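You operate a simulated robot arm through the tools that you are given. There is no shell and no other tool. Be economical: measure what you need, move in short steps, check, and stop when the job is done.

The job below is to be done with a simulated two-armed robot. You get a single attempt, and the scene is never put back.

JOB
Pick up the can labelled "bead" from the workbench top with one hand, pass it to the other hand and put it on the shelf under the cream bench. Set down upright: can.

The check looks at the end state, three seconds after you hand in, the way a careful person would. Anything else that was tipped, shoved, dropped, spilled or broken makes it a failure.

ROBOT AND FRAMES
Two 7-joint arms with two-finger parallel grippers on one trunk, on a base that drives. Base frame: it is fixed to the floor where the robot stands at the start and does not move with it; the origin is under the middle of the robot, x ahead of it, y to its left, z up. Units: mm, degrees, N and s.
The left shoulder is at the start at [20, 138, 1275], the right one opposite. With the tool pointing down near the work surface each hand reaches from about 100 to 500 mm from the robot's upright axis, wherever it stands, measured 20 degrees to its own side. Places, roughly: shelf under the cream bench [600, -2300, 400]. Payload 1.57 kg a hand.
Tool frame (each hand has its own): the origin (TCP) lies between the finger pads and is the grasp point; the fingertips stand 30 mm ahead of it; z points along the fingers, y is the line along which they close. Largest opening 80 mm; finger width 17, thickness 12; the body of the gripper, 40 by 82 mm, starts 80 mm behind the TCP.
Orientation is that of the tool frame in the base frame, as [roll, pitch, yaw] about the fixed x, y, z axes, in that order (R = Rz(yaw) Ry(pitch) Rx(roll)). With the fingers straight down and closing along the base's y, the tool's x points along the base's -x, its y along +y and its z along -z.

CONTROLS
- The arms move only by the tool move_arm. It takes "left_steps", "right_steps" or both (then of equal length, played together; a hand with none holds still); each is a list of rows, each a list of 3 entries, a list of its own where there are three numbers: the shift along the tool's x, y, z in mm, then the turn, a rotation vector about the tool's x, y, z in degrees, then the finger opening in mm, from 0 to 80. In form: [[[dx, dy, dz], [ax, ay, az], fingers], ...]. A call has 1 to 10 rows; each row shifts and turns the commanded pose from where the row before left it, along the tool's axes as they then stand. A row lasts 0.2 s, in which the tool goes at most 50 mm and 8.6 degrees; a call with a longer step from one row to the next is refused whole, and so is a gripper value outside its range. A pose out of reach is approached as far as the arm can. The call stops where the force on the tool passes 40 N (or 10 N more than at its start, if that is more) or the arm is blocked; 0.2 s more then pass. The fingers move at their own pace (about 45 mm/s each) and stop on an object; they squeeze with about 32 N. The grip force told is the motor's: it shows also when the fingers shut on nothing. Time passes only in rows, and 0.2 s behind the last, so rows that do not move let the fingers close. The reply holds the time, the measured pose of the TCP, the force on the tool along the base axes, the opening and the grip force, in the units named above and with some noise, with the torque about the TCP (base axes, N m) and any sound that the robot's microphone picked up, and new pictures: "views" is both (left out), scene, wrist or none (wrist: the cameras of the hands that moved).
- Cameras (640 x 400 px; columns grow to the right, rows downward): "scene" is now at [191.9, -40.9, 1188]; the picture's right is [-0.34, -0.94, 0.00], its down [-0.29, 0.10, -0.95] and it looks along [0.90, -0.32, -0.30] (base axes); focal length 214 px, centre (320, 200). "left" rides on the left gripper at [72, 7, -122] in its tool frame; the picture's right is [-0.09, 1.00, 0.00], its down [-0.84, -0.08, -0.54] and it looks along [-0.54, -0.05, 0.84] (tool axes); focal length 238 px, centre (320, 200). "right" rides on the right gripper at [72, -7, -122] in its tool frame; the picture's right is [0.09, 1.00, 0.00], its down [-0.84, 0.08, -0.54] and it looks along [-0.54, 0.05, 0.84] (tool axes); focal length 238 px, centre (320, 200). There is no depth. A picture from a camera that has moved, and an enlarged one, comes with that camera's place and axes in the base frame and with its lens. The place of the scene camera against the robot may be out by one fixed shift of up to 12 mm in any direction.
- slide_trunk(by): slides the trunk up (or, below 0, down) by that many mm; the arms and the scene camera ride with it, the base frame stays. It gives what a move gives, with no picture.
- roll_base(legs): drives the robot by 1 to 6 legs, each [ahead, left, turn to the left] in mm, mm and degrees, along the robot's own axes; the way and the turn of a leg run together, so that a leg with both is an arc; at most 1500 mm and 180 degrees a leg. The arms and the cameras ride along, it lands a little off, and it stops where it bumps. It gives what a move gives, and a new picture of the scene camera.
- pan_tilt(pan, tilt): turns the head with the scene camera to pan (to the left, within 60 degrees either way) and tilt (down, from -29 to 69), counted from straight ahead of the robot. It gives what a move gives, and a new picture of the scene camera.
- zoom(camera, box): a new picture of the part [left, top, right, bottom] of that camera's present view, enlarged. The clock stands still meanwhile.
- job_done(): hands the job in; it is judged then, once.

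Go step by step. Nothing tells you exact positions but the pictures and the camera data: compare them with the known pose of the tool, close in by small moves and look again before you grip or let go. The budget is 120 turns and 260 pictures, counting those below and the enlarged ones. Unless the task says otherwise, let go and move clear before handing in, and close with one line.

The tools are called after "Emit:" as a command line: name --argument value ..., lists and objects as JSON in quotes. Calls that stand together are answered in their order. move_arm: Moves the arms, as the interface text tells. Its arguments: {"type":"object","properties":{"left_steps":{"type":"array","items":{"type":"array"}},"right_steps":{"type":"array","items":{"type":"array"}},"views":{"type":"string","enum":["both","scene","wrist","none"]}},"required":[]} The other tools are called the same way: slide_trunk (by) slides the trunk up or down; roll_base (legs) drives the base; pan_tilt (pan, tilt) turns the head that bears the scene camera; zoom (camera, box) takes an enlarged picture of a part of a camera's view; job_done () hands the job in.

At the start:

```text
clock: 0.0
left_ee_pos: [240.5, 3.7, 1175.5]
left_tcp_rot: [175.8, -5.2, -178.6]
left_ft_force: [95.8, 11.2, -131.0]
left_ft_torque: [-2.35, 3.33, -1.45]
left_grip_width: 80.0
left_finger_force: 0.0
right_ee_pos: [134.1, -291.0, 1127.6]
right_tcp_rot: [175.6, -25.2, 177.9]
right_ft_force: [-0.1, -1.3, 0.0]
right_ft_torque: [-0.04, 0.02, -0.03]
right_grip_width: 80.0
right_finger_force: 0.0
trunk travel left (down, up): [-650.0, 590.0]
robot x, y, heading: [-3.5, -1.7, 0.0]
head pan, tilt: [-19.8, 17.7]
```

scene: 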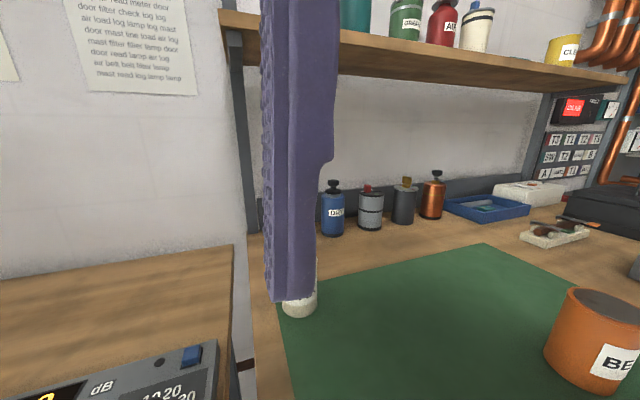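
right: 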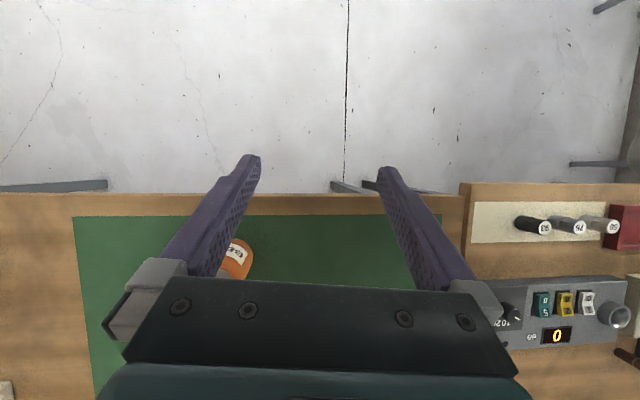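
left: 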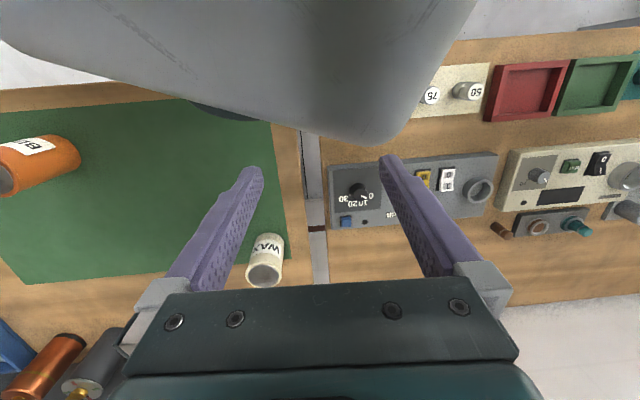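

The left hand starts pressed against something, probably the robot's own head, and it blocks the scene view. The bead can seems to be the orange one on the green mat, so I'll move the left hand away ahead and to the left first.

Emit:
move_arm --left_steps '[[[-20, 0, 10], [0, 0, 0], 80], [[-20, 10, 10], [0, 0, 0], 80], [[-20, 30, 0], [0, 0, 0], 80], [[-10, 40, 0], [0, 0, 0], 80], [[0, 40, 0], [0, 0, 0], 80], [[0, 40, 0], [0, 0, 0], 80]]' --views "both"

```text
clock: 1.4
left_ee_pos: [296.5, 168.6, 1141.7]
left_tcp_rot: [173.3, -8.6, -179.4]
left_ft_force: [0.6, 0.5, 0.4]
left_ft_torque: [-0.01, -0.01, 0.0]
left_grip_width: 79.9
left_finger_force: 0.0
right_ee_pos: [133.6, -291.0, 1125.5]
right_tcp_rot: [175.6, -25.4, 177.9]
right_ft_force: [-0.1, -1.1, -0.2]
right_ft_torque: [0.01, -0.02, 0.04]
right_grip_width: 80.0
right_finger_force: 0.0
trunk travel left (down, up): [-650.0, 590.0]
robot x, y, heading: [2.1, 3.0, 0.1]
head pan, tilt: [-19.8, 17.7]
camera scene: at [191.8, -40.7, 1188.0], right [-0.34, -0.94, 0.0], down [-0.29, 0.1, -0.95], along [0.9, -0.32, -0.3], focal length 214 px, centre (320, 200)
camera left: at [243.5, 159.5, 1272.5], right [0.1, 0.99, 0.1], down [0.91, -0.13, 0.4], along [0.41, 0.05, -0.91], focal length 238 px, centre (320, 200)
```

scene: 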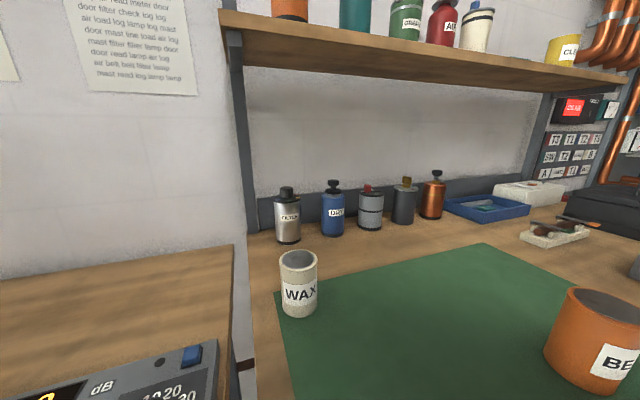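
left: 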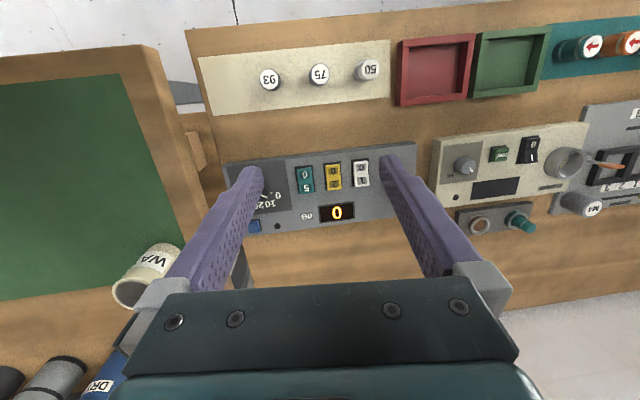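

The left hand is free now. Next I'll look further right and down to see the whole label and the surroundings.

Emit:
pan_tilt --pan -40 --tilt 35

Emit:
pan_tilt --pan -60 --tilt 15

```text
clock: 2.2
left_ee_pos: [296.6, 169.5, 1140.8]
left_tcp_rot: [173.4, -8.5, -179.1]
left_ft_force: [0.1, 0.8, -0.4]
left_ft_torque: [0.02, 0.0, 0.0]
left_grip_width: 80.0
left_finger_force: 0.2
right_ee_pos: [133.5, -291.2, 1128.0]
right_tcp_rot: [175.6, -25.2, 178.0]
right_ft_force: [-0.4, 0.4, 0.0]
right_ft_torque: [0.01, -0.03, 0.0]
right_grip_width: 80.0
right_finger_force: 0.2
trunk travel left (down, up): [-650.0, 590.0]
robot x, y, heading: [-1.7, -3.4, 0.1]
head pan, tilt: [-40.0, 35.0]
camera scene: at [171.6, -65.9, 1160.6], right [-0.64, -0.77, 0.0], down [-0.44, 0.37, -0.82], along [0.63, -0.53, -0.57], focal length 214 px, centre (320, 200)
```

scene: 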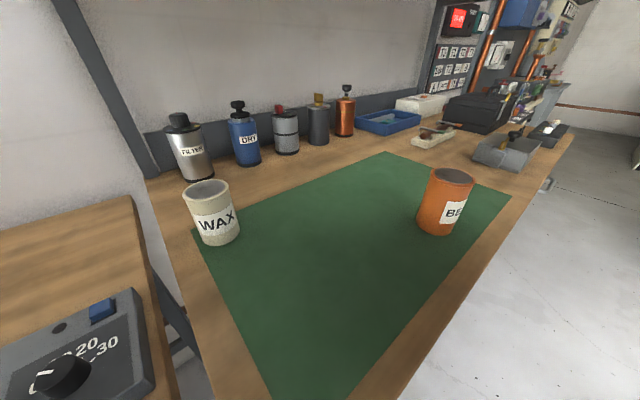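

```text
clock: 3.1
left_ee_pos: [297.3, 168.9, 1141.9]
left_tcp_rot: [173.4, -8.5, -178.8]
left_ft_force: [0.1, -0.4, 0.1]
left_ft_torque: [0.0, 0.01, 0.03]
left_grip_width: 80.0
left_finger_force: 0.1
right_ee_pos: [135.4, -290.3, 1126.8]
right_tcp_rot: [175.5, -25.4, 178.0]
right_ft_force: [0.3, -0.3, 0.4]
right_ft_torque: [-0.03, -0.01, 0.0]
right_grip_width: 79.9
right_finger_force: 0.1
trunk travel left (down, up): [-650.0, 590.0]
robot x, y, heading: [-0.8, 1.1, 0.2]
head pan, tilt: [-60.0, 15.0]
camera scene: at [150.8, -90.2, 1192.4], right [-0.87, -0.5, 0.0], down [-0.13, 0.22, -0.97], along [0.48, -0.84, -0.26], focal length 214 px, centre (320, 200)
```

scene: 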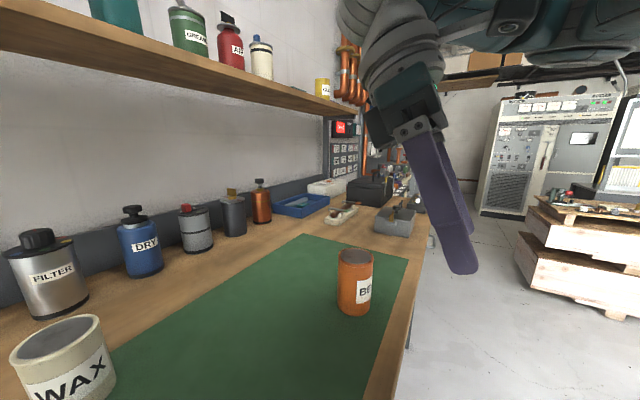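

The orange can labelled "BE…" stands on the mat at about [280, -450], a bit far to the right. I'll drive sideways to bring it nicely in front of the right hand.

Emit:
roll_base --legs '[[0, -250, 0]]'

Emit:
pan_tilt --pan -30 --tilt 45

```text
clock: 4.9
left_ee_pos: [297.0, -79.0, 1142.7]
left_tcp_rot: [173.9, -8.5, -178.8]
left_ft_force: [-0.8, -0.3, 0.7]
left_ft_torque: [0.0, 0.0, 0.02]
left_grip_width: 80.0
left_finger_force: 0.1
right_ee_pos: [133.8, -540.8, 1127.3]
right_tcp_rot: [175.5, -25.2, 178.0]
right_ft_force: [-0.3, -1.2, -0.2]
right_ft_torque: [0.03, 0.01, -0.02]
right_grip_width: 80.3
right_finger_force: 0.1
trunk travel left (down, up): [-650.0, 590.0]
robot x, y, heading: [0.6, -251.2, 0.1]
head pan, tilt: [-60.0, 15.0]
camera scene: at [150.8, -340.4, 1192.5], right [-0.87, -0.5, 0.0], down [-0.13, 0.22, -0.97], along [0.48, -0.84, -0.26], focal length 214 px, centre (320, 200)
```

scene: 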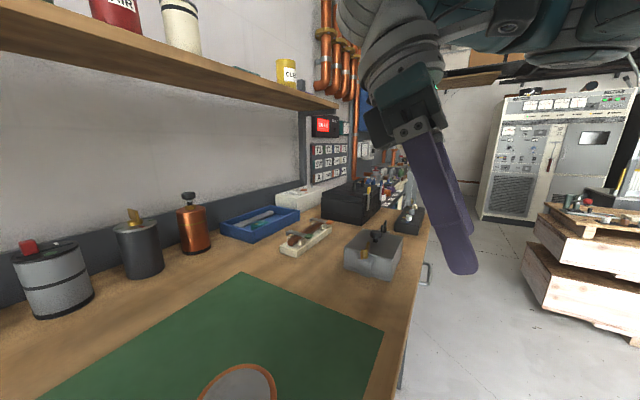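

```text
clock: 5.8
left_ee_pos: [296.6, -80.9, 1140.9]
left_tcp_rot: [173.8, -8.7, -178.7]
left_ft_force: [0.5, 0.7, 0.0]
left_ft_torque: [0.01, -0.04, -0.03]
left_grip_width: 80.0
left_finger_force: 0.0
right_ee_pos: [133.2, -541.0, 1128.3]
right_tcp_rot: [175.4, -25.4, 178.0]
right_ft_force: [-0.7, -0.1, -0.3]
right_ft_torque: [0.02, 0.01, 0.0]
right_grip_width: 79.4
right_finger_force: 0.0
trunk travel left (down, up): [-650.0, 590.0]
robot x, y, heading: [1.8, -250.5, 0.1]
head pan, tilt: [-30.0, 45.0]
camera scene: at [174.5, -300.2, 1145.8], right [-0.5, -0.87, 0.0], down [-0.61, 0.35, -0.71], along [0.61, -0.35, -0.71], focal length 214 px, centre (320, 200)
```

scene: 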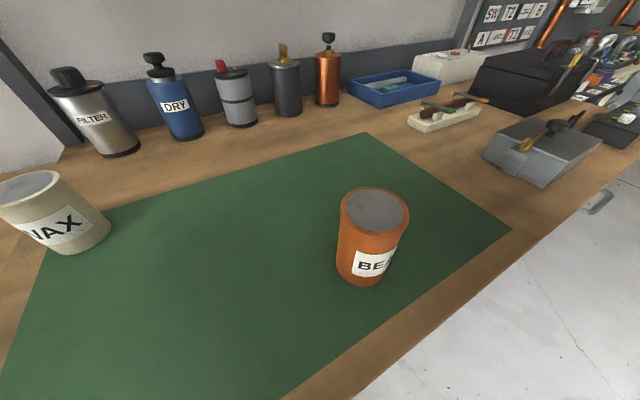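

I put the can's top centre near [269, -417, 994], diameter about 66, bench top about z 875. I'll bring the right hand above it, pointing straight down, and look.

Emit:
move_arm --right_steps '[[[0, 0, 0], [1.5, -8.4, 0], 80], [[0, 0, 0], [1.5, -8.4, 0], 80], [[0, 0, 0], [1.4, -8.4, 0], 80], [[-34, 31, 10], [0, 0, 0], 80], [[-34, 31, 10], [0, 0, 0], 80], [[-34, 31, 10], [0, 0, 0], 80], [[-34, 31, 0], [0, 0, 0], 80], [[0, 0, 0], [0, 0, 0], 80]]'

```text
clock: 6.4
left_ee_pos: [295.7, -79.3, 1140.4]
left_tcp_rot: [173.7, -8.8, -178.8]
left_ft_force: [-0.1, 0.3, 1.1]
left_ft_torque: [0.01, -0.01, -0.02]
left_grip_width: 80.0
left_finger_force: 0.0
right_ee_pos: [138.3, -497.2, 1111.1]
right_tcp_rot: [166.6, -13.5, -173.4]
right_ft_force: [0.2, 0.1, -0.6]
right_ft_torque: [0.03, 0.02, 0.0]
right_grip_width: 80.1
right_finger_force: 0.0
right hand out of reach, approached as far as the arm can: row 2
trunk travel left (down, up): [-650.0, 590.0]
robot x, y, heading: [1.6, -247.4, 0.0]
head pan, tilt: [-30.0, 45.0]
stopped in row 2 (right hand): the arm was blocked; the commanded pose is now the measured one
camera scene: at [174.6, -300.2, 1145.7], right [-0.5, -0.87, 0.0], down [-0.61, 0.35, -0.71], along [0.61, -0.35, -0.71], focal length 214 px, centre (320, 200)
camera right: at [100.0, -537.7, 1240.4], right [-0.15, 0.96, 0.25], down [0.94, 0.06, 0.34], along [0.31, 0.28, -0.91], focal length 238 px, centre (320, 200)
```

scene: 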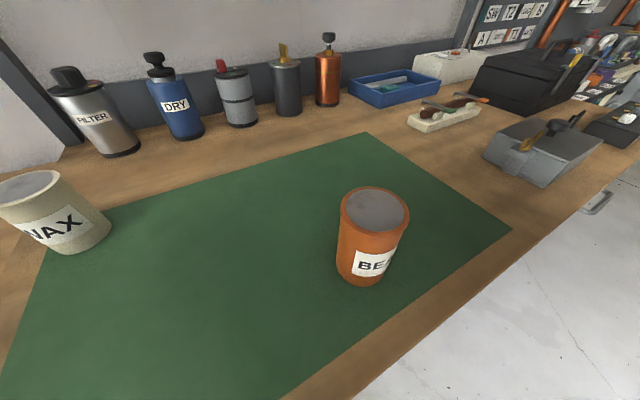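
right: 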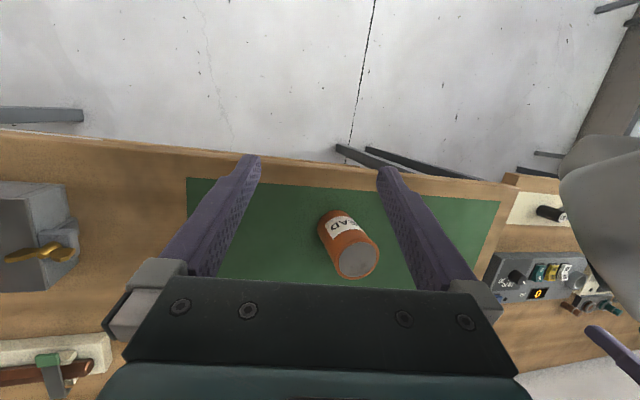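

The arm is cramped this high and close, so I'll move forward first and straighten the hand after.

Emit:
move_arm --right_steps '[[[-35, 16, 2], [0, 0, 0], 80], [[-35, 16, 2], [0, 0, 0], 80], [[-35, 16, 2], [0, 0, 0], 80], [[-35, 16, 2], [0, 0, 0], 80], [[0, 0, 0], [4.4, -4.5, 0], 80], [[0, 0, 0], [4.4, -4.5, 0], 80], [[0, 0, 0], [4.4, -4.5, 0], 80], [[0, 0, 0], [0, 0, 0], 80]]'

```text
clock: 8.2
left_ee_pos: [296.1, -80.1, 1140.9]
left_tcp_rot: [173.7, -8.8, -178.7]
left_ft_force: [-1.0, -0.7, -1.0]
left_ft_torque: [-0.01, 0.0, 0.0]
left_grip_width: 80.3
left_finger_force: 0.1
right_ee_pos: [268.6, -418.1, 1083.7]
right_tcp_rot: [-179.9, 0.0, -175.0]
right_ft_force: [-0.6, -0.4, -0.3]
right_ft_torque: [0.01, 0.03, 0.0]
right_grip_width: 79.7
right_finger_force: 0.1
trunk travel left (down, up): [-650.0, 590.0]
robot x, y, heading: [-0.8, -250.6, -0.1]
head pan, tilt: [-30.0, 45.0]
camera scene: at [174.5, -300.1, 1145.7], right [-0.5, -0.87, 0.0], down [-0.61, 0.35, -0.71], along [0.61, -0.35, -0.71], focal length 214 px, centre (320, 200)
camera right: at [197.2, -431.7, 1205.7], right [-0.18, 0.98, 0.0], down [0.83, 0.15, 0.54], along [0.53, 0.09, -0.84], focal length 238 px, centre (320, 200)
```

scene: 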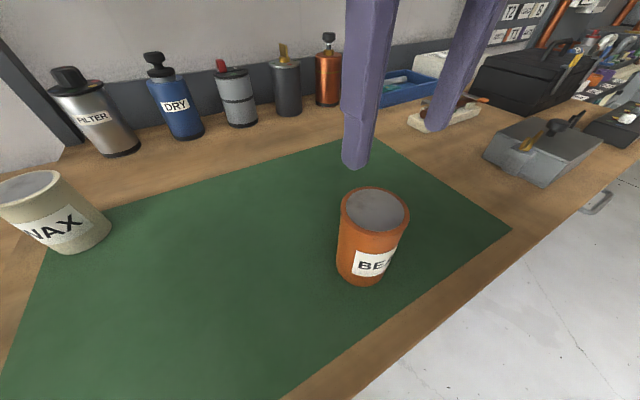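
right: 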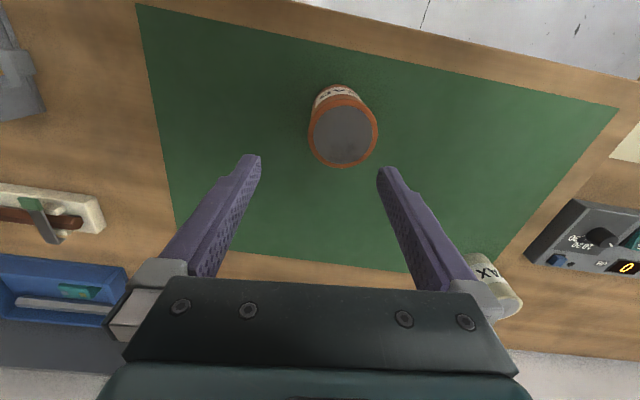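

The can lies slightly left of the hand's middle. I'll correct yaw, shift left about 17 mm, go down a little and look again.

Emit:
move_arm --right_steps '[[[0, 0, 0], [0, 0, 5], 80], [[5, 17, 0], [0, 0, 0], 80], [[0, 0, 33], [0, 0, 0], 80], [[0, 0, 0], [0, 0, 0], 80]]'

Emit:
zoom --camera "right" --box '[220, 40, 440, 240]'

```text
clock: 9.2
left_ee_pos: [295.3, -80.0, 1140.6]
left_tcp_rot: [173.6, -8.8, -178.6]
left_ft_force: [0.3, -0.1, 0.8]
left_ft_torque: [-0.01, 0.02, 0.01]
left_grip_width: 80.0
left_finger_force: 0.0
right_ee_pos: [262.8, -401.6, 1051.5]
right_tcp_rot: [-179.9, 0.0, 180.0]
right_ft_force: [0.3, -0.9, -1.1]
right_ft_torque: [0.0, 0.0, 0.01]
right_grip_width: 79.9
right_finger_force: 0.2
trunk travel left (down, up): [-650.0, 590.0]
robot x, y, heading: [0.1, -250.5, -0.1]
head pan, tilt: [-30.0, 45.0]
camera scene: at [174.5, -300.2, 1145.7], right [-0.5, -0.87, 0.0], down [-0.61, 0.35, -0.71], along [0.61, -0.35, -0.71], focal length 214 px, centre (320, 200)
camera right: at [191.2, -409.2, 1173.0], right [-0.09, 1.0, 0.0], down [0.84, 0.08, 0.54], along [0.54, 0.05, -0.84], focal length 238 px, centre (320, 200)
```

scene: 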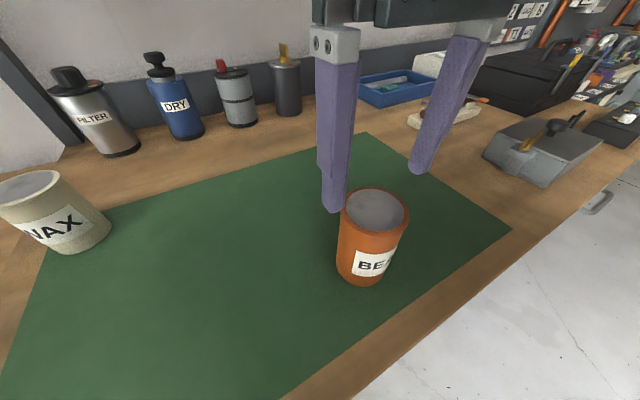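
right: 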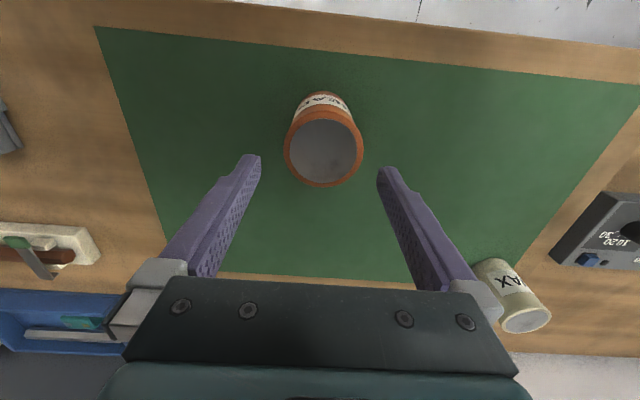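

```text
2.00 times, centred on (330, 140) of right
camera zoom: at [191.2, -409.2, 1173.0], right [-0.09, 1.0, 0.0], down [0.84, 0.08, 0.54], along [0.54, 0.05, -0.84], focal length 477 px, centre (300, 320)
```

zoom: 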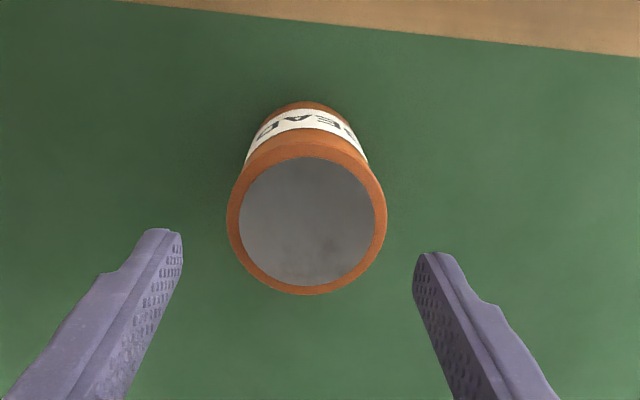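

The can's rim centre is at about [261, -400, 991], nearly centred under the hand. I'll make a small correction and descend so that the fingers straddle its upper half, then check before closing.

Emit:
move_arm --right_steps '[[[1.5, 1.5, 15], [0, 0, 0], 80], [[0, 0, 15], [0, 0, 0], 80], [[0, 0, 15], [0, 0, 0], 80], [[0, 0, 15], [0, 0, 0], 80], [[0, 0, 15], [0, 0, 0], 80], [[0, 0, 7], [0, 0, 0], 80]]'

```text
clock: 10.6
left_ee_pos: [295.3, -79.5, 1138.8]
left_tcp_rot: [173.7, -8.7, -178.9]
left_ft_force: [0.3, -0.6, 0.1]
left_ft_torque: [0.02, 0.03, 0.0]
left_grip_width: 80.0
left_finger_force: 0.1
right_ee_pos: [262.6, -400.2, 968.7]
right_tcp_rot: [-179.9, 0.0, -180.0]
right_ft_force: [-0.2, 0.8, 0.6]
right_ft_torque: [0.01, 0.03, 0.01]
right_grip_width: 80.0
right_finger_force: 0.1
trunk travel left (down, up): [-650.0, 590.0]
robot x, y, heading: [0.7, -249.7, 0.0]
head pan, tilt: [-30.0, 45.0]
camera scene: at [174.5, -300.1, 1145.7], right [-0.5, -0.87, 0.0], down [-0.61, 0.35, -0.71], along [0.61, -0.35, -0.71], focal length 214 px, centre (320, 200)
camera right: at [190.4, -407.7, 1089.8], right [-0.09, 1.0, 0.0], down [0.84, 0.08, 0.54], along [0.54, 0.05, -0.84], focal length 238 px, centre (320, 200)
```

scene: 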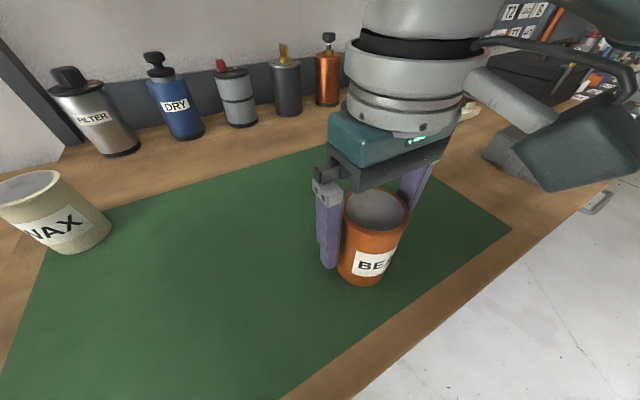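
right: 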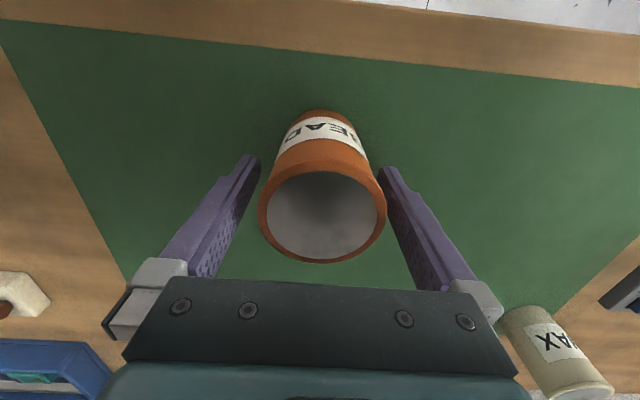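

The label reads BEAD and the can stands between the fingers. Closing and letting the grip settle.

Emit:
move_arm --right_steps '[[[0, 0, 0], [0, 0, 0], 60], [[0, 0, 0], [0, 0, 0], 50], [[0, 0, 0], [0, 0, 0], 50], [[0, 0, 0], [0, 0, 0], 50]]' --views "wrist"

```text
clock: 11.6
left_ee_pos: [296.5, -79.4, 1140.3]
left_tcp_rot: [173.7, -8.7, -178.6]
left_ft_force: [-1.0, 0.4, -1.8]
left_ft_torque: [0.01, 0.02, 0.0]
left_grip_width: 80.1
left_finger_force: 0.1
right_ee_pos: [262.9, -399.6, 968.5]
right_tcp_rot: [-179.8, 0.1, -180.0]
right_ft_force: [0.5, -0.2, 0.0]
right_ft_torque: [0.12, -0.03, -0.02]
right_grip_width: 59.3
right_finger_force: 32.5
trunk travel left (down, up): [-650.0, 590.0]
robot x, y, heading: [0.7, -250.9, 0.0]
head pan, tilt: [-30.0, 45.0]
camera right: at [190.3, -407.5, 1089.9], right [-0.09, 1.0, 0.0], down [0.84, 0.08, 0.54], along [0.54, 0.05, -0.84], focal length 238 px, centre (320, 200)
```

right: 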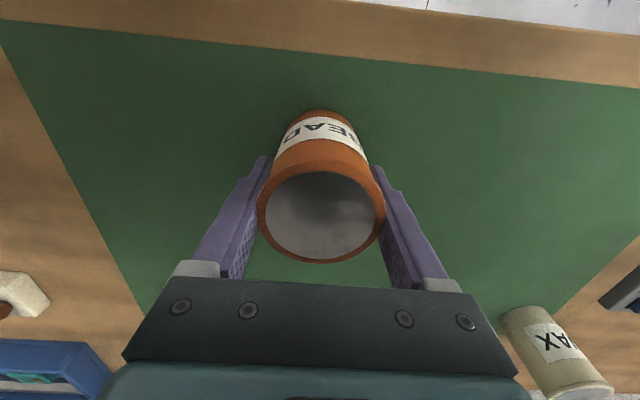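

Gripped at 59 mm. Lifting slowly.

Emit:
move_arm --right_steps '[[[0, 0, -8], [0, 0, 0], 45], [[0, 0, -15], [0, 0, 0], 45], [[0, 0, -20], [0, 0, 0], 45], [[0, 0, -20], [0, 0, 0], 45], [[0, 0, 0], [0, 0, 0], 45]]'

```text
clock: 12.8
left_ee_pos: [294.5, -80.0, 1140.0]
left_tcp_rot: [173.6, -8.9, -178.7]
left_ft_force: [-0.4, -0.1, 0.8]
left_ft_torque: [0.0, -0.03, 0.01]
left_grip_width: 80.1
left_finger_force: 0.0
right_ee_pos: [262.7, -398.0, 1032.6]
right_tcp_rot: [-179.8, 0.0, 180.0]
right_ft_force: [1.0, 0.2, -3.4]
right_ft_torque: [0.0, -0.01, 0.01]
right_grip_width: 59.0
right_finger_force: 31.7
trunk travel left (down, up): [-650.0, 590.0]
robot x, y, heading: [-1.6, -250.3, 0.1]
head pan, tilt: [-30.0, 45.0]
camera scene: at [174.4, -300.1, 1145.7], right [-0.5, -0.87, 0.0], down [-0.61, 0.35, -0.71], along [0.61, -0.35, -0.71], focal length 214 px, centre (320, 200)
camera right: at [190.2, -406.1, 1154.8], right [-0.09, 1.0, 0.0], down [0.84, 0.08, 0.54], along [0.54, 0.05, -0.84], focal length 238 px, centre (320, 200)
```

scene: 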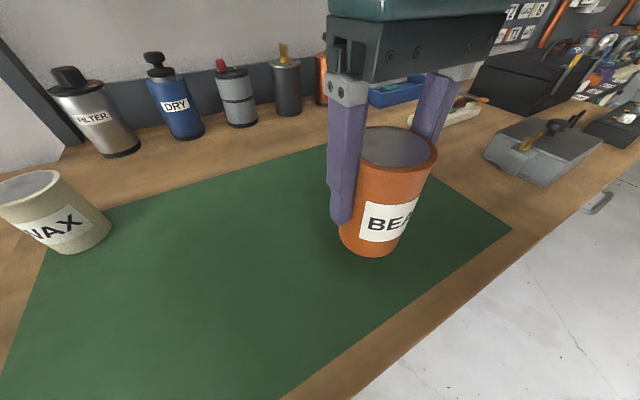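
right: 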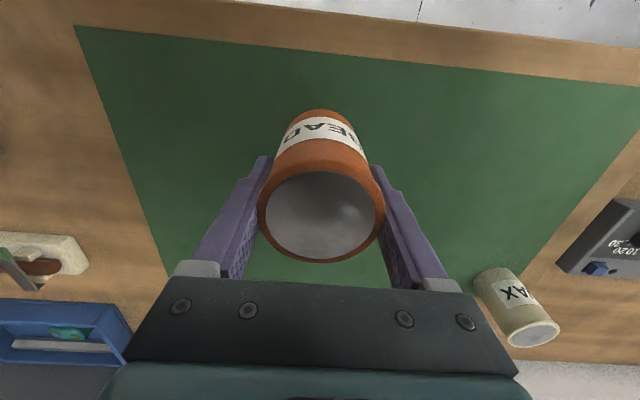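

The can is held (about 0.35 kg) and clear of the mat. I'll back away from the bench and turn right to see the cream bench before the handover.

Emit:
roll_base --legs '[[-350, 0, 0], [0, 0, -60]]'

Emit:
pan_tilt --pan -10 --tilt 20

```text
clock: 17.7
left_ee_pos: [-52.0, -421.2, 1141.1]
left_tcp_rot: [173.8, -8.7, 121.3]
left_ft_force: [0.9, 0.2, -0.4]
left_ft_torque: [0.01, -0.01, 0.04]
left_grip_width: 79.8
left_finger_force: 0.0
right_ee_pos: [-345.8, -551.7, 1033.1]
right_tcp_rot: [-179.9, -0.1, 119.9]
right_ft_force: [0.4, 0.2, -2.7]
right_ft_torque: [0.0, -0.01, -0.06]
right_grip_width: 59.3
right_finger_force: 32.1
trunk travel left (down, up): [-650.0, 590.0]
robot x, y, heading: [-346.5, -250.7, -60.2]
head pan, tilt: [-30.0, 45.0]
camera scene: at [-294.2, -426.9, 1145.7], right [-1.0, 0.0, 0.0], down [0.0, 0.71, -0.71], along [0.0, -0.71, -0.71], focal length 214 px, centre (320, 200)
```

scene: 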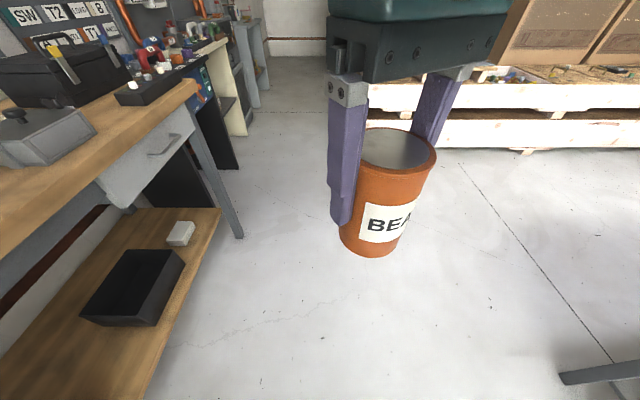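

```text
clock: 18.6
left_ee_pos: [-53.1, -421.1, 1139.4]
left_tcp_rot: [173.7, -8.8, 121.4]
left_ft_force: [0.5, -0.9, 0.3]
left_ft_torque: [0.0, 0.0, 0.01]
left_grip_width: 80.2
left_finger_force: 0.1
right_ee_pos: [-345.5, -550.9, 1033.3]
right_tcp_rot: [-180.0, -0.1, 119.9]
right_ft_force: [-0.5, -0.9, -2.4]
right_ft_torque: [-0.04, 0.02, -0.03]
right_grip_width: 59.3
right_finger_force: 31.7
trunk travel left (down, up): [-650.0, 590.0]
robot x, y, heading: [-347.1, -251.1, -60.2]
head pan, tilt: [-10.0, 20.0]
camera scene: at [-262.4, -433.1, 1184.2], right [-0.94, -0.34, 0.0], down [-0.12, 0.32, -0.94], along [0.32, -0.88, -0.34], focal length 214 px, centre (320, 200)
```

scene: 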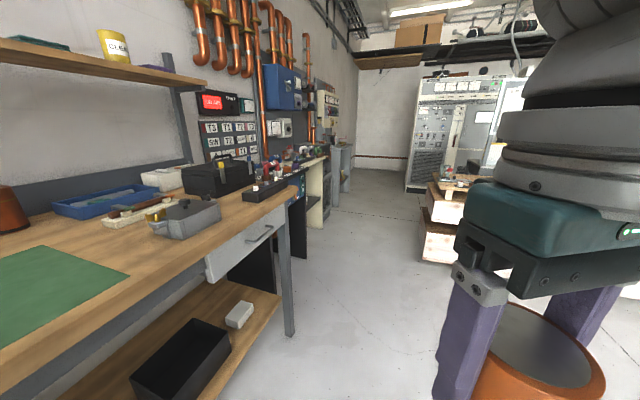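

The aisle is open, with the cream bench further along the wall. I'll do the handover here: first turn the left hand so its fingers point forward with its camera on top, while lowering it.

Emit:
move_arm --left_steps '[[[0, 10, 25], [0, 0, 0], 80], [[0, 10, 25], [0, 0, 0], 80], [[0, 0, 25], [0, 0, 0], 80], [[0, 0, 0], [6, 0, -6], 80], [[0, 0, 0], [6, 0, -6], 80], [[0, 0, 0], [6, 0, -6], 80], [[0, 0, 0], [6, 0, -6], 80], [[0, 0, 0], [6, 0, -6], 80], [[0, 0, 0], [6, 0, -6], 80], [[0, 0, 0], [6, 0, -6], 80]]' --views "none"

```text
clock: 20.8
left_ee_pos: [-33.7, -397.2, 1069.0]
left_tcp_rot: [-151.9, -17.0, 162.7]
left_ft_force: [-0.6, -0.7, -0.1]
left_ft_torque: [-0.01, 0.0, 0.01]
left_grip_width: 79.9
left_finger_force: 0.1
right_ee_pos: [-346.3, -551.2, 1032.6]
right_tcp_rot: [-180.0, -0.1, 120.0]
right_ft_force: [0.9, -0.4, -3.2]
right_ft_torque: [-0.01, 0.0, 0.01]
right_grip_width: 59.4
right_finger_force: 31.8
trunk travel left (down, up): [-650.0, 590.0]
robot x, y, heading: [-349.4, -248.8, -60.0]
head pan, tilt: [-10.0, 20.0]
```

Emit:
move_arm --left_steps '[[[0, 0, 0], [6, 0, -6], 80], [[0, 0, 0], [6, 0, -6], 80], [[0, 0, 0], [6, 0, -6], 80], [[0, 0, 0], [6, 0, -6], 80], [[0, 0, 0], [6, 0, -6], 80], [[0, 0, 0], [6, 0, -6], 80], [[0, 0, 0], [6, 0, -6], 80], [[0, 0, 0], [6, 0, -6], 80], [[0, 0, 0], [6, 0, -6], 80], [[0, 0, 0], [6, 0, -6], 80]]' --views "both"

```text
clock: 23.0
left_ee_pos: [-30.1, -399.0, 1063.1]
left_tcp_rot: [-122.6, -59.5, -144.5]
left_ft_force: [-0.3, 0.7, 0.0]
left_ft_torque: [0.0, -0.01, 0.0]
left_grip_width: 80.1
left_finger_force: 0.1
left hand out of reach, approached as far as the arm can: row 10
right_ee_pos: [-347.5, -550.9, 1032.3]
right_tcp_rot: [-179.8, -0.1, 119.8]
right_ft_force: [0.5, 0.8, -2.7]
right_ft_torque: [0.0, 0.02, 0.0]
right_grip_width: 59.2
right_finger_force: 31.9
trunk travel left (down, up): [-650.0, 590.0]
robot x, y, heading: [-346.1, -248.5, -60.1]
head pan, tilt: [-10.0, 20.0]
camera scene: at [-262.4, -433.1, 1184.3], right [-0.94, -0.34, 0.0], down [-0.12, 0.32, -0.94], along [0.32, -0.88, -0.34], focal length 214 px, centre (320, 200)
camera left: at [-79.4, -303.9, 1155.3], right [-0.86, 0.04, -0.51], down [0.36, 0.76, -0.54], along [0.36, -0.64, -0.67], focal length 238 px, centre (320, 200)
```

scene: 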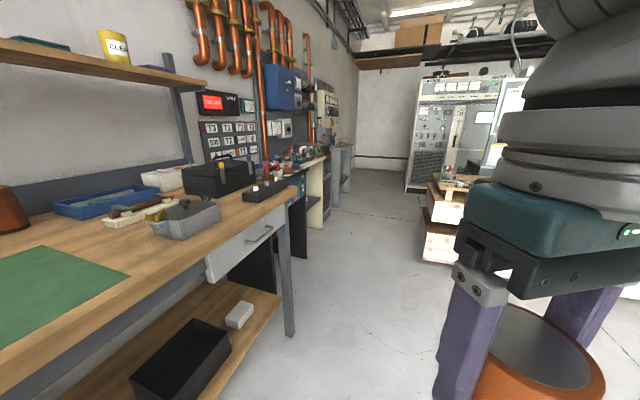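
left: 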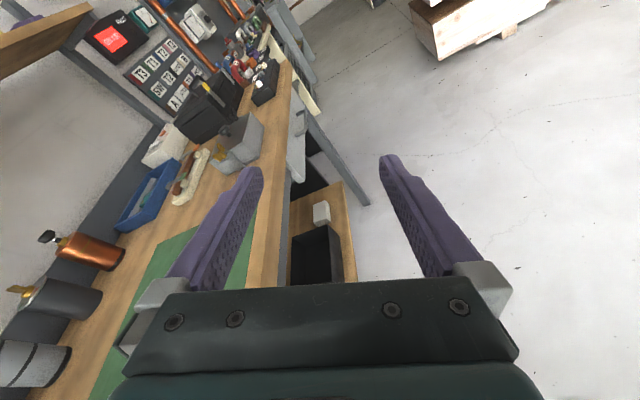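

The left hand now points mostly forward. I'll level it with the camera on top, while lowering it and moving it ahead a bit.

Emit:
move_arm --left_steps '[[[-15, -6, 12], [0, 0, 0], 80], [[-15, -6, 12], [0.9, 3.9, -6.5], 80], [[-15, -6, 12], [0.9, 3.9, -6.5], 80], [[-15, -6, 12], [0.9, 3.9, -6.5], 80], [[0, 0, 0], [0.9, 3.9, -6.5], 80], [[0, 0, 0], [0, 0, 0], 80]]' --views "wrist"

Emit:
pan_tilt --pan 0 --tilt 40

```text
clock: 24.4
left_ee_pos: [17.0, -429.5, 1007.2]
left_tcp_rot: [-100.5, -89.8, -163.0]
left_ft_force: [1.4, -0.2, -0.3]
left_ft_torque: [0.01, 0.0, 0.0]
left_grip_width: 79.8
left_finger_force: 0.0
right_ee_pos: [-345.7, -552.6, 1032.4]
right_tcp_rot: [-179.9, -0.1, 119.9]
right_ft_force: [-0.5, -0.2, -2.3]
right_ft_torque: [0.01, 0.01, 0.0]
right_grip_width: 59.4
right_finger_force: 32.1
trunk travel left (down, up): [-650.0, 590.0]
robot x, y, heading: [-346.2, -247.7, -60.4]
head pan, tilt: [-10.0, 20.0]
camera left: at [-3.2, -310.7, 1079.2], right [-0.99, -0.11, -0.1], down [0.02, 0.55, -0.84], along [0.15, -0.83, -0.54], focal length 238 px, centre (320, 200)
```

left: 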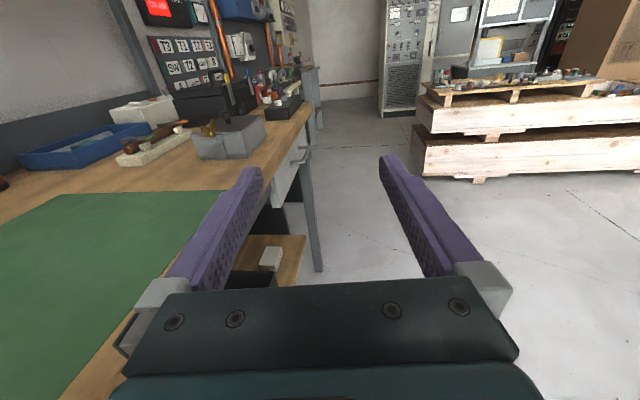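

```text
clock: 25.2
left_ee_pos: [17.0, -429.9, 1007.7]
left_tcp_rot: [-105.0, -89.5, -158.4]
left_ft_force: [0.6, 0.3, 0.9]
left_ft_torque: [0.01, 0.01, -0.01]
left_grip_width: 80.1
left_finger_force: 0.1
right_ee_pos: [-346.2, -550.4, 1033.5]
right_tcp_rot: [-179.9, -0.2, 119.9]
right_ft_force: [-0.2, -1.0, -3.2]
right_ft_torque: [0.01, 0.01, -0.01]
right_grip_width: 59.2
right_finger_force: 32.2
trunk travel left (down, up): [-650.0, 590.0]
robot x, y, heading: [-347.6, -250.2, -60.1]
head pan, tilt: [0.0, 40.0]
camera scene: at [-251.7, -419.2, 1153.0], right [-0.87, -0.5, 0.0], down [-0.32, 0.56, -0.77], along [0.38, -0.66, -0.64], focal length 214 px, centre (320, 200)
```

scene: 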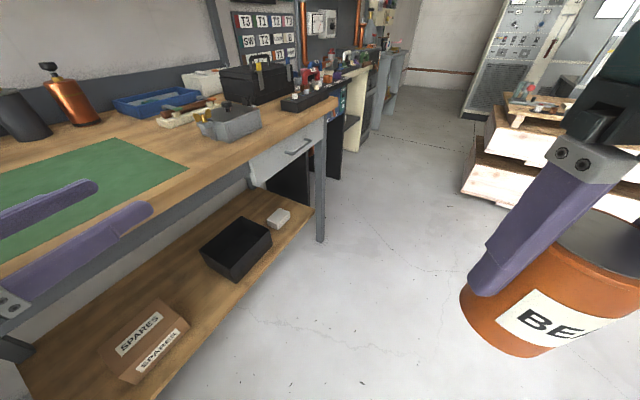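

The left hand is level and pointing forward. Now I'll bring the can with the right hand in front of the robot's middle.

Emit:
move_arm --right_steps '[[[-34, 33, 0], [0, 0, 0], 45], [[-34, 33, 0], [0, 0, 0], 45], [[-34, 33, 0], [0, 0, 0], 45], [[-34, 33, 0], [0, 0, 0], 45], [[-34, 33, 0], [0, 0, 0], 45], [[0, 0, 0], [0, 0, 0], 45]]' --views "both"

```text
clock: 26.6
left_ee_pos: [16.8, -431.0, 1007.1]
left_tcp_rot: [-106.3, -89.6, -157.2]
left_ft_force: [-0.4, 1.0, 0.1]
left_ft_torque: [-0.01, -0.02, -0.04]
left_grip_width: 80.0
left_finger_force: 0.0
right_ee_pos: [-129.3, -613.0, 1030.1]
right_tcp_rot: [180.0, 0.0, 119.9]
right_ft_force: [0.0, 1.1, -3.3]
right_ft_torque: [-0.01, 0.02, 0.01]
right_grip_width: 59.5
right_finger_force: 31.3
right hand out of reach, approached as far as the arm can: row 5
trunk travel left (down, up): [-650.0, 590.0]
robot x, y, heading: [-345.0, -247.0, -59.9]
head pan, tilt: [0.0, 40.0]
camera scene: at [-251.6, -419.1, 1152.9], right [-0.87, -0.5, 0.0], down [-0.32, 0.56, -0.77], along [0.38, -0.66, -0.64], focal length 214 px, centre (320, 200)
camera right: at [-172.1, -555.3, 1151.8], right [0.82, 0.58, 0.0], down [0.49, -0.69, 0.54], along [0.31, -0.44, -0.84], focal length 238 px, centre (320, 200)
```

scene: 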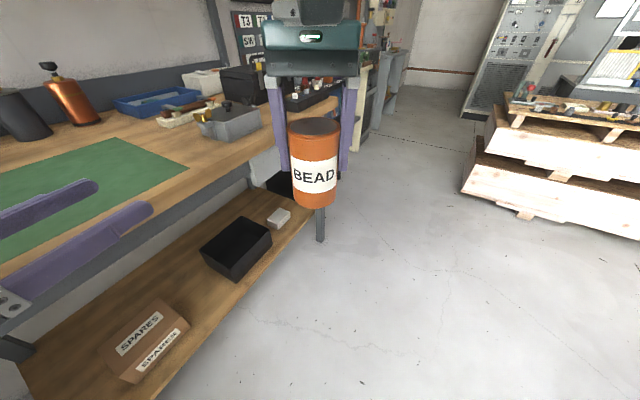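
right: 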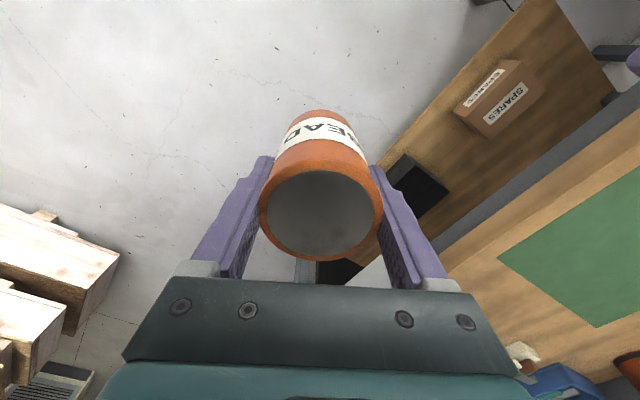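

The can hangs squarely in front of the robot, its bottom near z 962. I'll bring the left hand behind it, aligned and tilted 20° down so that it can later set the can down without its body touching the shelf.

Emit:
move_arm --left_steps '[[[2, 42, 17], [0, 0, 0], 80], [[2, 42, 17], [0, 0, 0], 80], [[2, 42, 17], [0, 0, 0], 80], [[2, 41, 16], [0, 0, 0], 80], [[0, 0, 0], [0, -6.7, 0], 80], [[0, 0, 0], [0, -6.7, 0], 80], [[0, 0, 0], [0, -6.6, 0], 80], [[0, 0, 0], [0, 0, 0], 80]]' --views "both"

```text
clock: 28.4
left_ee_pos: [-141.0, -513.7, 1013.6]
left_tcp_rot: [-179.0, -69.8, -84.5]
left_ft_force: [0.8, -0.1, -0.9]
left_ft_torque: [0.02, 0.0, 0.03]
left_grip_width: 80.2
left_finger_force: 0.0
right_ee_pos: [-130.9, -613.1, 1029.9]
right_tcp_rot: [-179.9, -0.2, 119.9]
right_ft_force: [0.4, -0.5, -2.6]
right_ft_torque: [0.01, 0.01, -0.01]
right_grip_width: 59.1
right_finger_force: 32.2
trunk travel left (down, up): [-650.0, 590.0]
robot x, y, heading: [-347.7, -251.0, -60.1]
head pan, tilt: [0.0, 40.0]
camera scene: at [-251.7, -419.2, 1152.9], right [-0.87, -0.5, 0.0], down [-0.32, 0.56, -0.77], along [0.38, -0.66, -0.64], focal length 214 px, centre (320, 200)
camera left: at [-158.2, -427.8, 1123.1], right [-0.99, -0.08, -0.09], down [-0.01, 0.8, -0.6], along [0.12, -0.59, -0.8], focal length 238 px, centre (320, 200)
```

scene: 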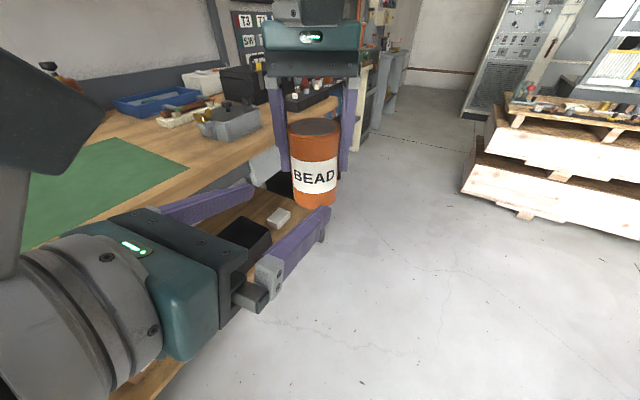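
left: 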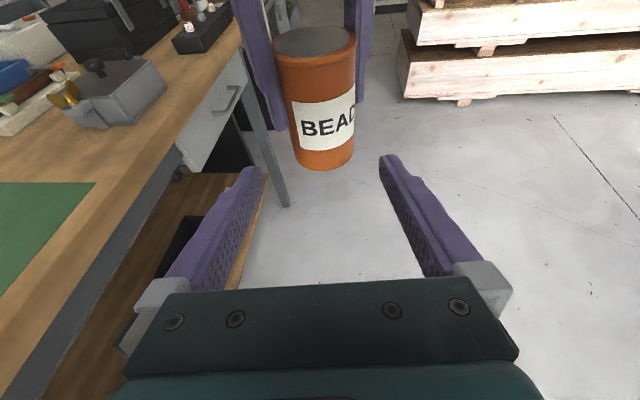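

Bottom is about z 960, and the left hand is in line. I'll advance most of the way and check.

Emit:
move_arm --left_steps '[[[3, -1, 15], [0, 0, 0], 80], [[0, 0, 15], [0, 0, 0], 80], [[0, 0, 15], [0, 0, 0], 80], [[0, 0, 15], [0, 0, 0], 80], [[0, 0, 0], [0, 0, 0], 80]]' --views "both"

```text
clock: 29.6
left_ee_pos: [-132.0, -572.0, 997.2]
left_tcp_rot: [-179.0, -69.9, -84.4]
left_ft_force: [0.2, 0.3, 0.2]
left_ft_torque: [0.02, 0.04, 0.02]
left_grip_width: 80.0
left_finger_force: 0.0
right_ee_pos: [-132.2, -613.6, 1028.7]
right_tcp_rot: [-179.9, -0.1, 119.9]
right_ft_force: [0.0, -0.7, -3.3]
right_ft_torque: [0.03, -0.02, 0.0]
right_grip_width: 59.6
right_finger_force: 32.5
trunk travel left (down, up): [-650.0, 590.0]
robot x, y, heading: [-346.9, -250.3, -60.3]
head pan, tilt: [0.0, 40.0]
camera scene: at [-251.7, -419.2, 1152.9], right [-0.87, -0.5, 0.0], down [-0.32, 0.56, -0.77], along [0.38, -0.66, -0.64], focal length 214 px, centre (320, 200)
camera left: at [-150.1, -483.9, 1106.3], right [-0.99, -0.08, -0.09], down [-0.01, 0.8, -0.6], along [0.12, -0.59, -0.8], focal length 238 px, centre (320, 200)
```

scene: 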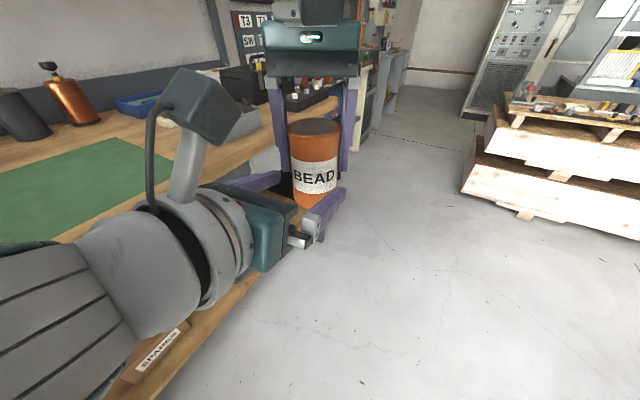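
left: 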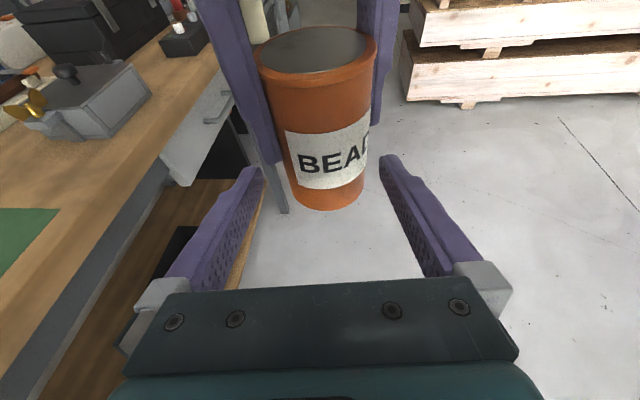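

Still aligned; the can is a few mm right of the finger middle. I'll correct and advance the last 33 mm.

Emit:
move_arm --left_steps '[[[-3, 3.5, 8], [0, 0, 0], 80], [[0, 0, 9], [0, 0, 0], 80], [[0, 0, 8], [0, 0, 0], 80], [[0, 0, 8], [0, 0, 0], 80], [[0, 0, 0], [0, 0, 0], 80]]' --views "both"

Emit:
zoom --camera "left" --box '[200, 100, 440, 260]'

```text
clock: 30.9
left_ee_pos: [-132.0, -603.2, 981.8]
left_tcp_rot: [-178.9, -70.0, -84.4]
left_ft_force: [-0.3, -0.4, -0.2]
left_ft_torque: [0.02, 0.04, 0.01]
left_grip_width: 79.9
left_finger_force: 0.1
right_ee_pos: [-131.3, -612.2, 1030.0]
right_tcp_rot: [-179.9, -0.1, 119.9]
right_ft_force: [-0.3, 0.5, -3.2]
right_ft_torque: [0.0, -0.02, 0.01]
right_grip_width: 59.4
right_finger_force: 31.9
trunk travel left (down, up): [-650.0, 590.0]
robot x, y, heading: [-350.8, -248.5, -60.0]
head pan, tilt: [0.0, 40.0]
camera scene: at [-251.7, -419.2, 1152.9], right [-0.87, -0.5, 0.0], down [-0.32, 0.56, -0.77], along [0.38, -0.66, -0.64], focal length 214 px, centre (320, 200)
camera left: at [-150.0, -515.0, 1091.8], right [-0.99, -0.08, -0.09], down [-0.01, 0.8, -0.6], along [0.12, -0.59, -0.8], focal length 238 px, centre (320, 200)
```

scene: 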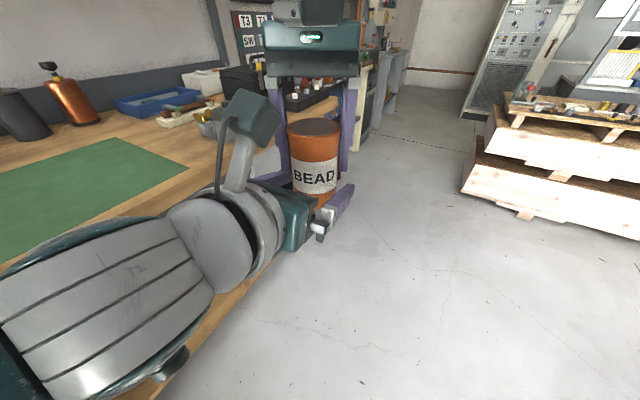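
left: 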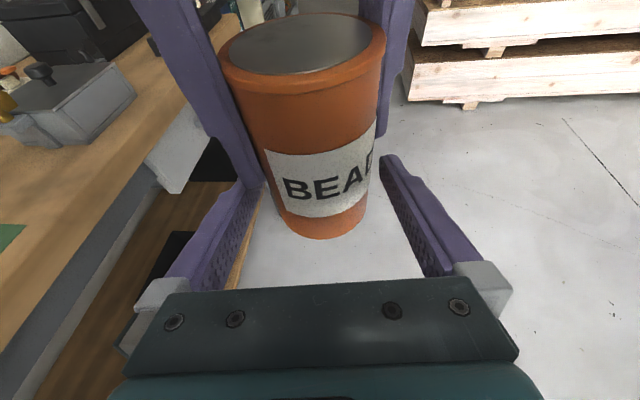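

```text
2.50 times, centred on (320, 180) of left
camera zoom: at [-150.0, -515.0, 1091.8], right [-0.99, -0.08, -0.09], down [-0.01, 0.8, -0.6], along [0.12, -0.59, -0.8], focal length 596 px, centre (320, 250)
```

zoom: 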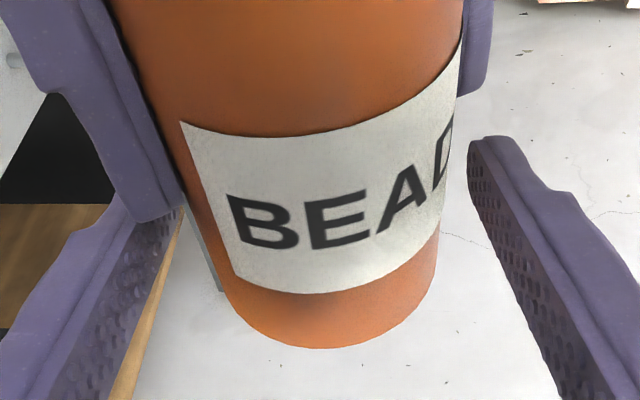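

The left fingers straddle the can's lower part, just below the right fingertips, with no contact. Closing the left hand.

Emit:
move_arm --left_steps '[[[0, 0, 0], [0, 0, 0], 68], [[0, 0, 0], [0, 0, 0], 60], [[0, 0, 0], [0, 0, 0], 50], [[0, 0, 0], [0, 0, 0], 45], [[0, 0, 0], [0, 0, 0], 45]]' --views "both"

```text
clock: 32.0
left_ee_pos: [-132.9, -602.5, 982.0]
left_tcp_rot: [-179.2, -69.9, -84.4]
left_ft_force: [0.1, -0.1, 0.4]
left_ft_torque: [-0.11, 0.44, -0.06]
left_grip_width: 59.0
left_finger_force: 32.3
right_ee_pos: [-131.0, -613.6, 1030.8]
right_tcp_rot: [-179.9, -0.1, 120.0]
right_ft_force: [-0.4, 0.6, -2.8]
right_ft_torque: [0.13, -0.38, 0.1]
right_grip_width: 59.5
right_finger_force: 31.9
trunk travel left (down, up): [-650.0, 590.0]
robot x, y, heading: [-348.6, -248.7, -60.4]
head pan, tilt: [0.0, 40.0]
camera scene: at [-251.7, -419.2, 1152.9], right [-0.87, -0.5, 0.0], down [-0.32, 0.56, -0.77], along [0.38, -0.66, -0.64], focal length 214 px, centre (320, 200)
camera left: at [-149.9, -514.9, 1091.8], right [-0.99, -0.08, -0.09], down [-0.01, 0.8, -0.6], along [0.12, -0.59, -0.8], focal length 238 px, centre (320, 200)
```

scene: 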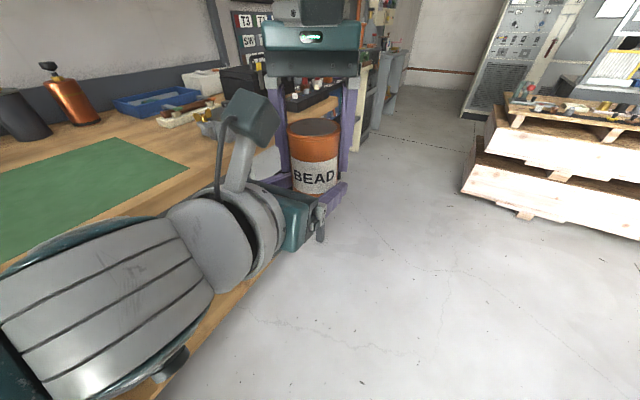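
left: 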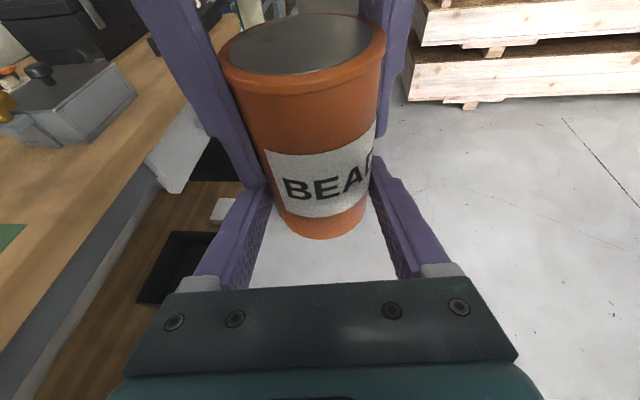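

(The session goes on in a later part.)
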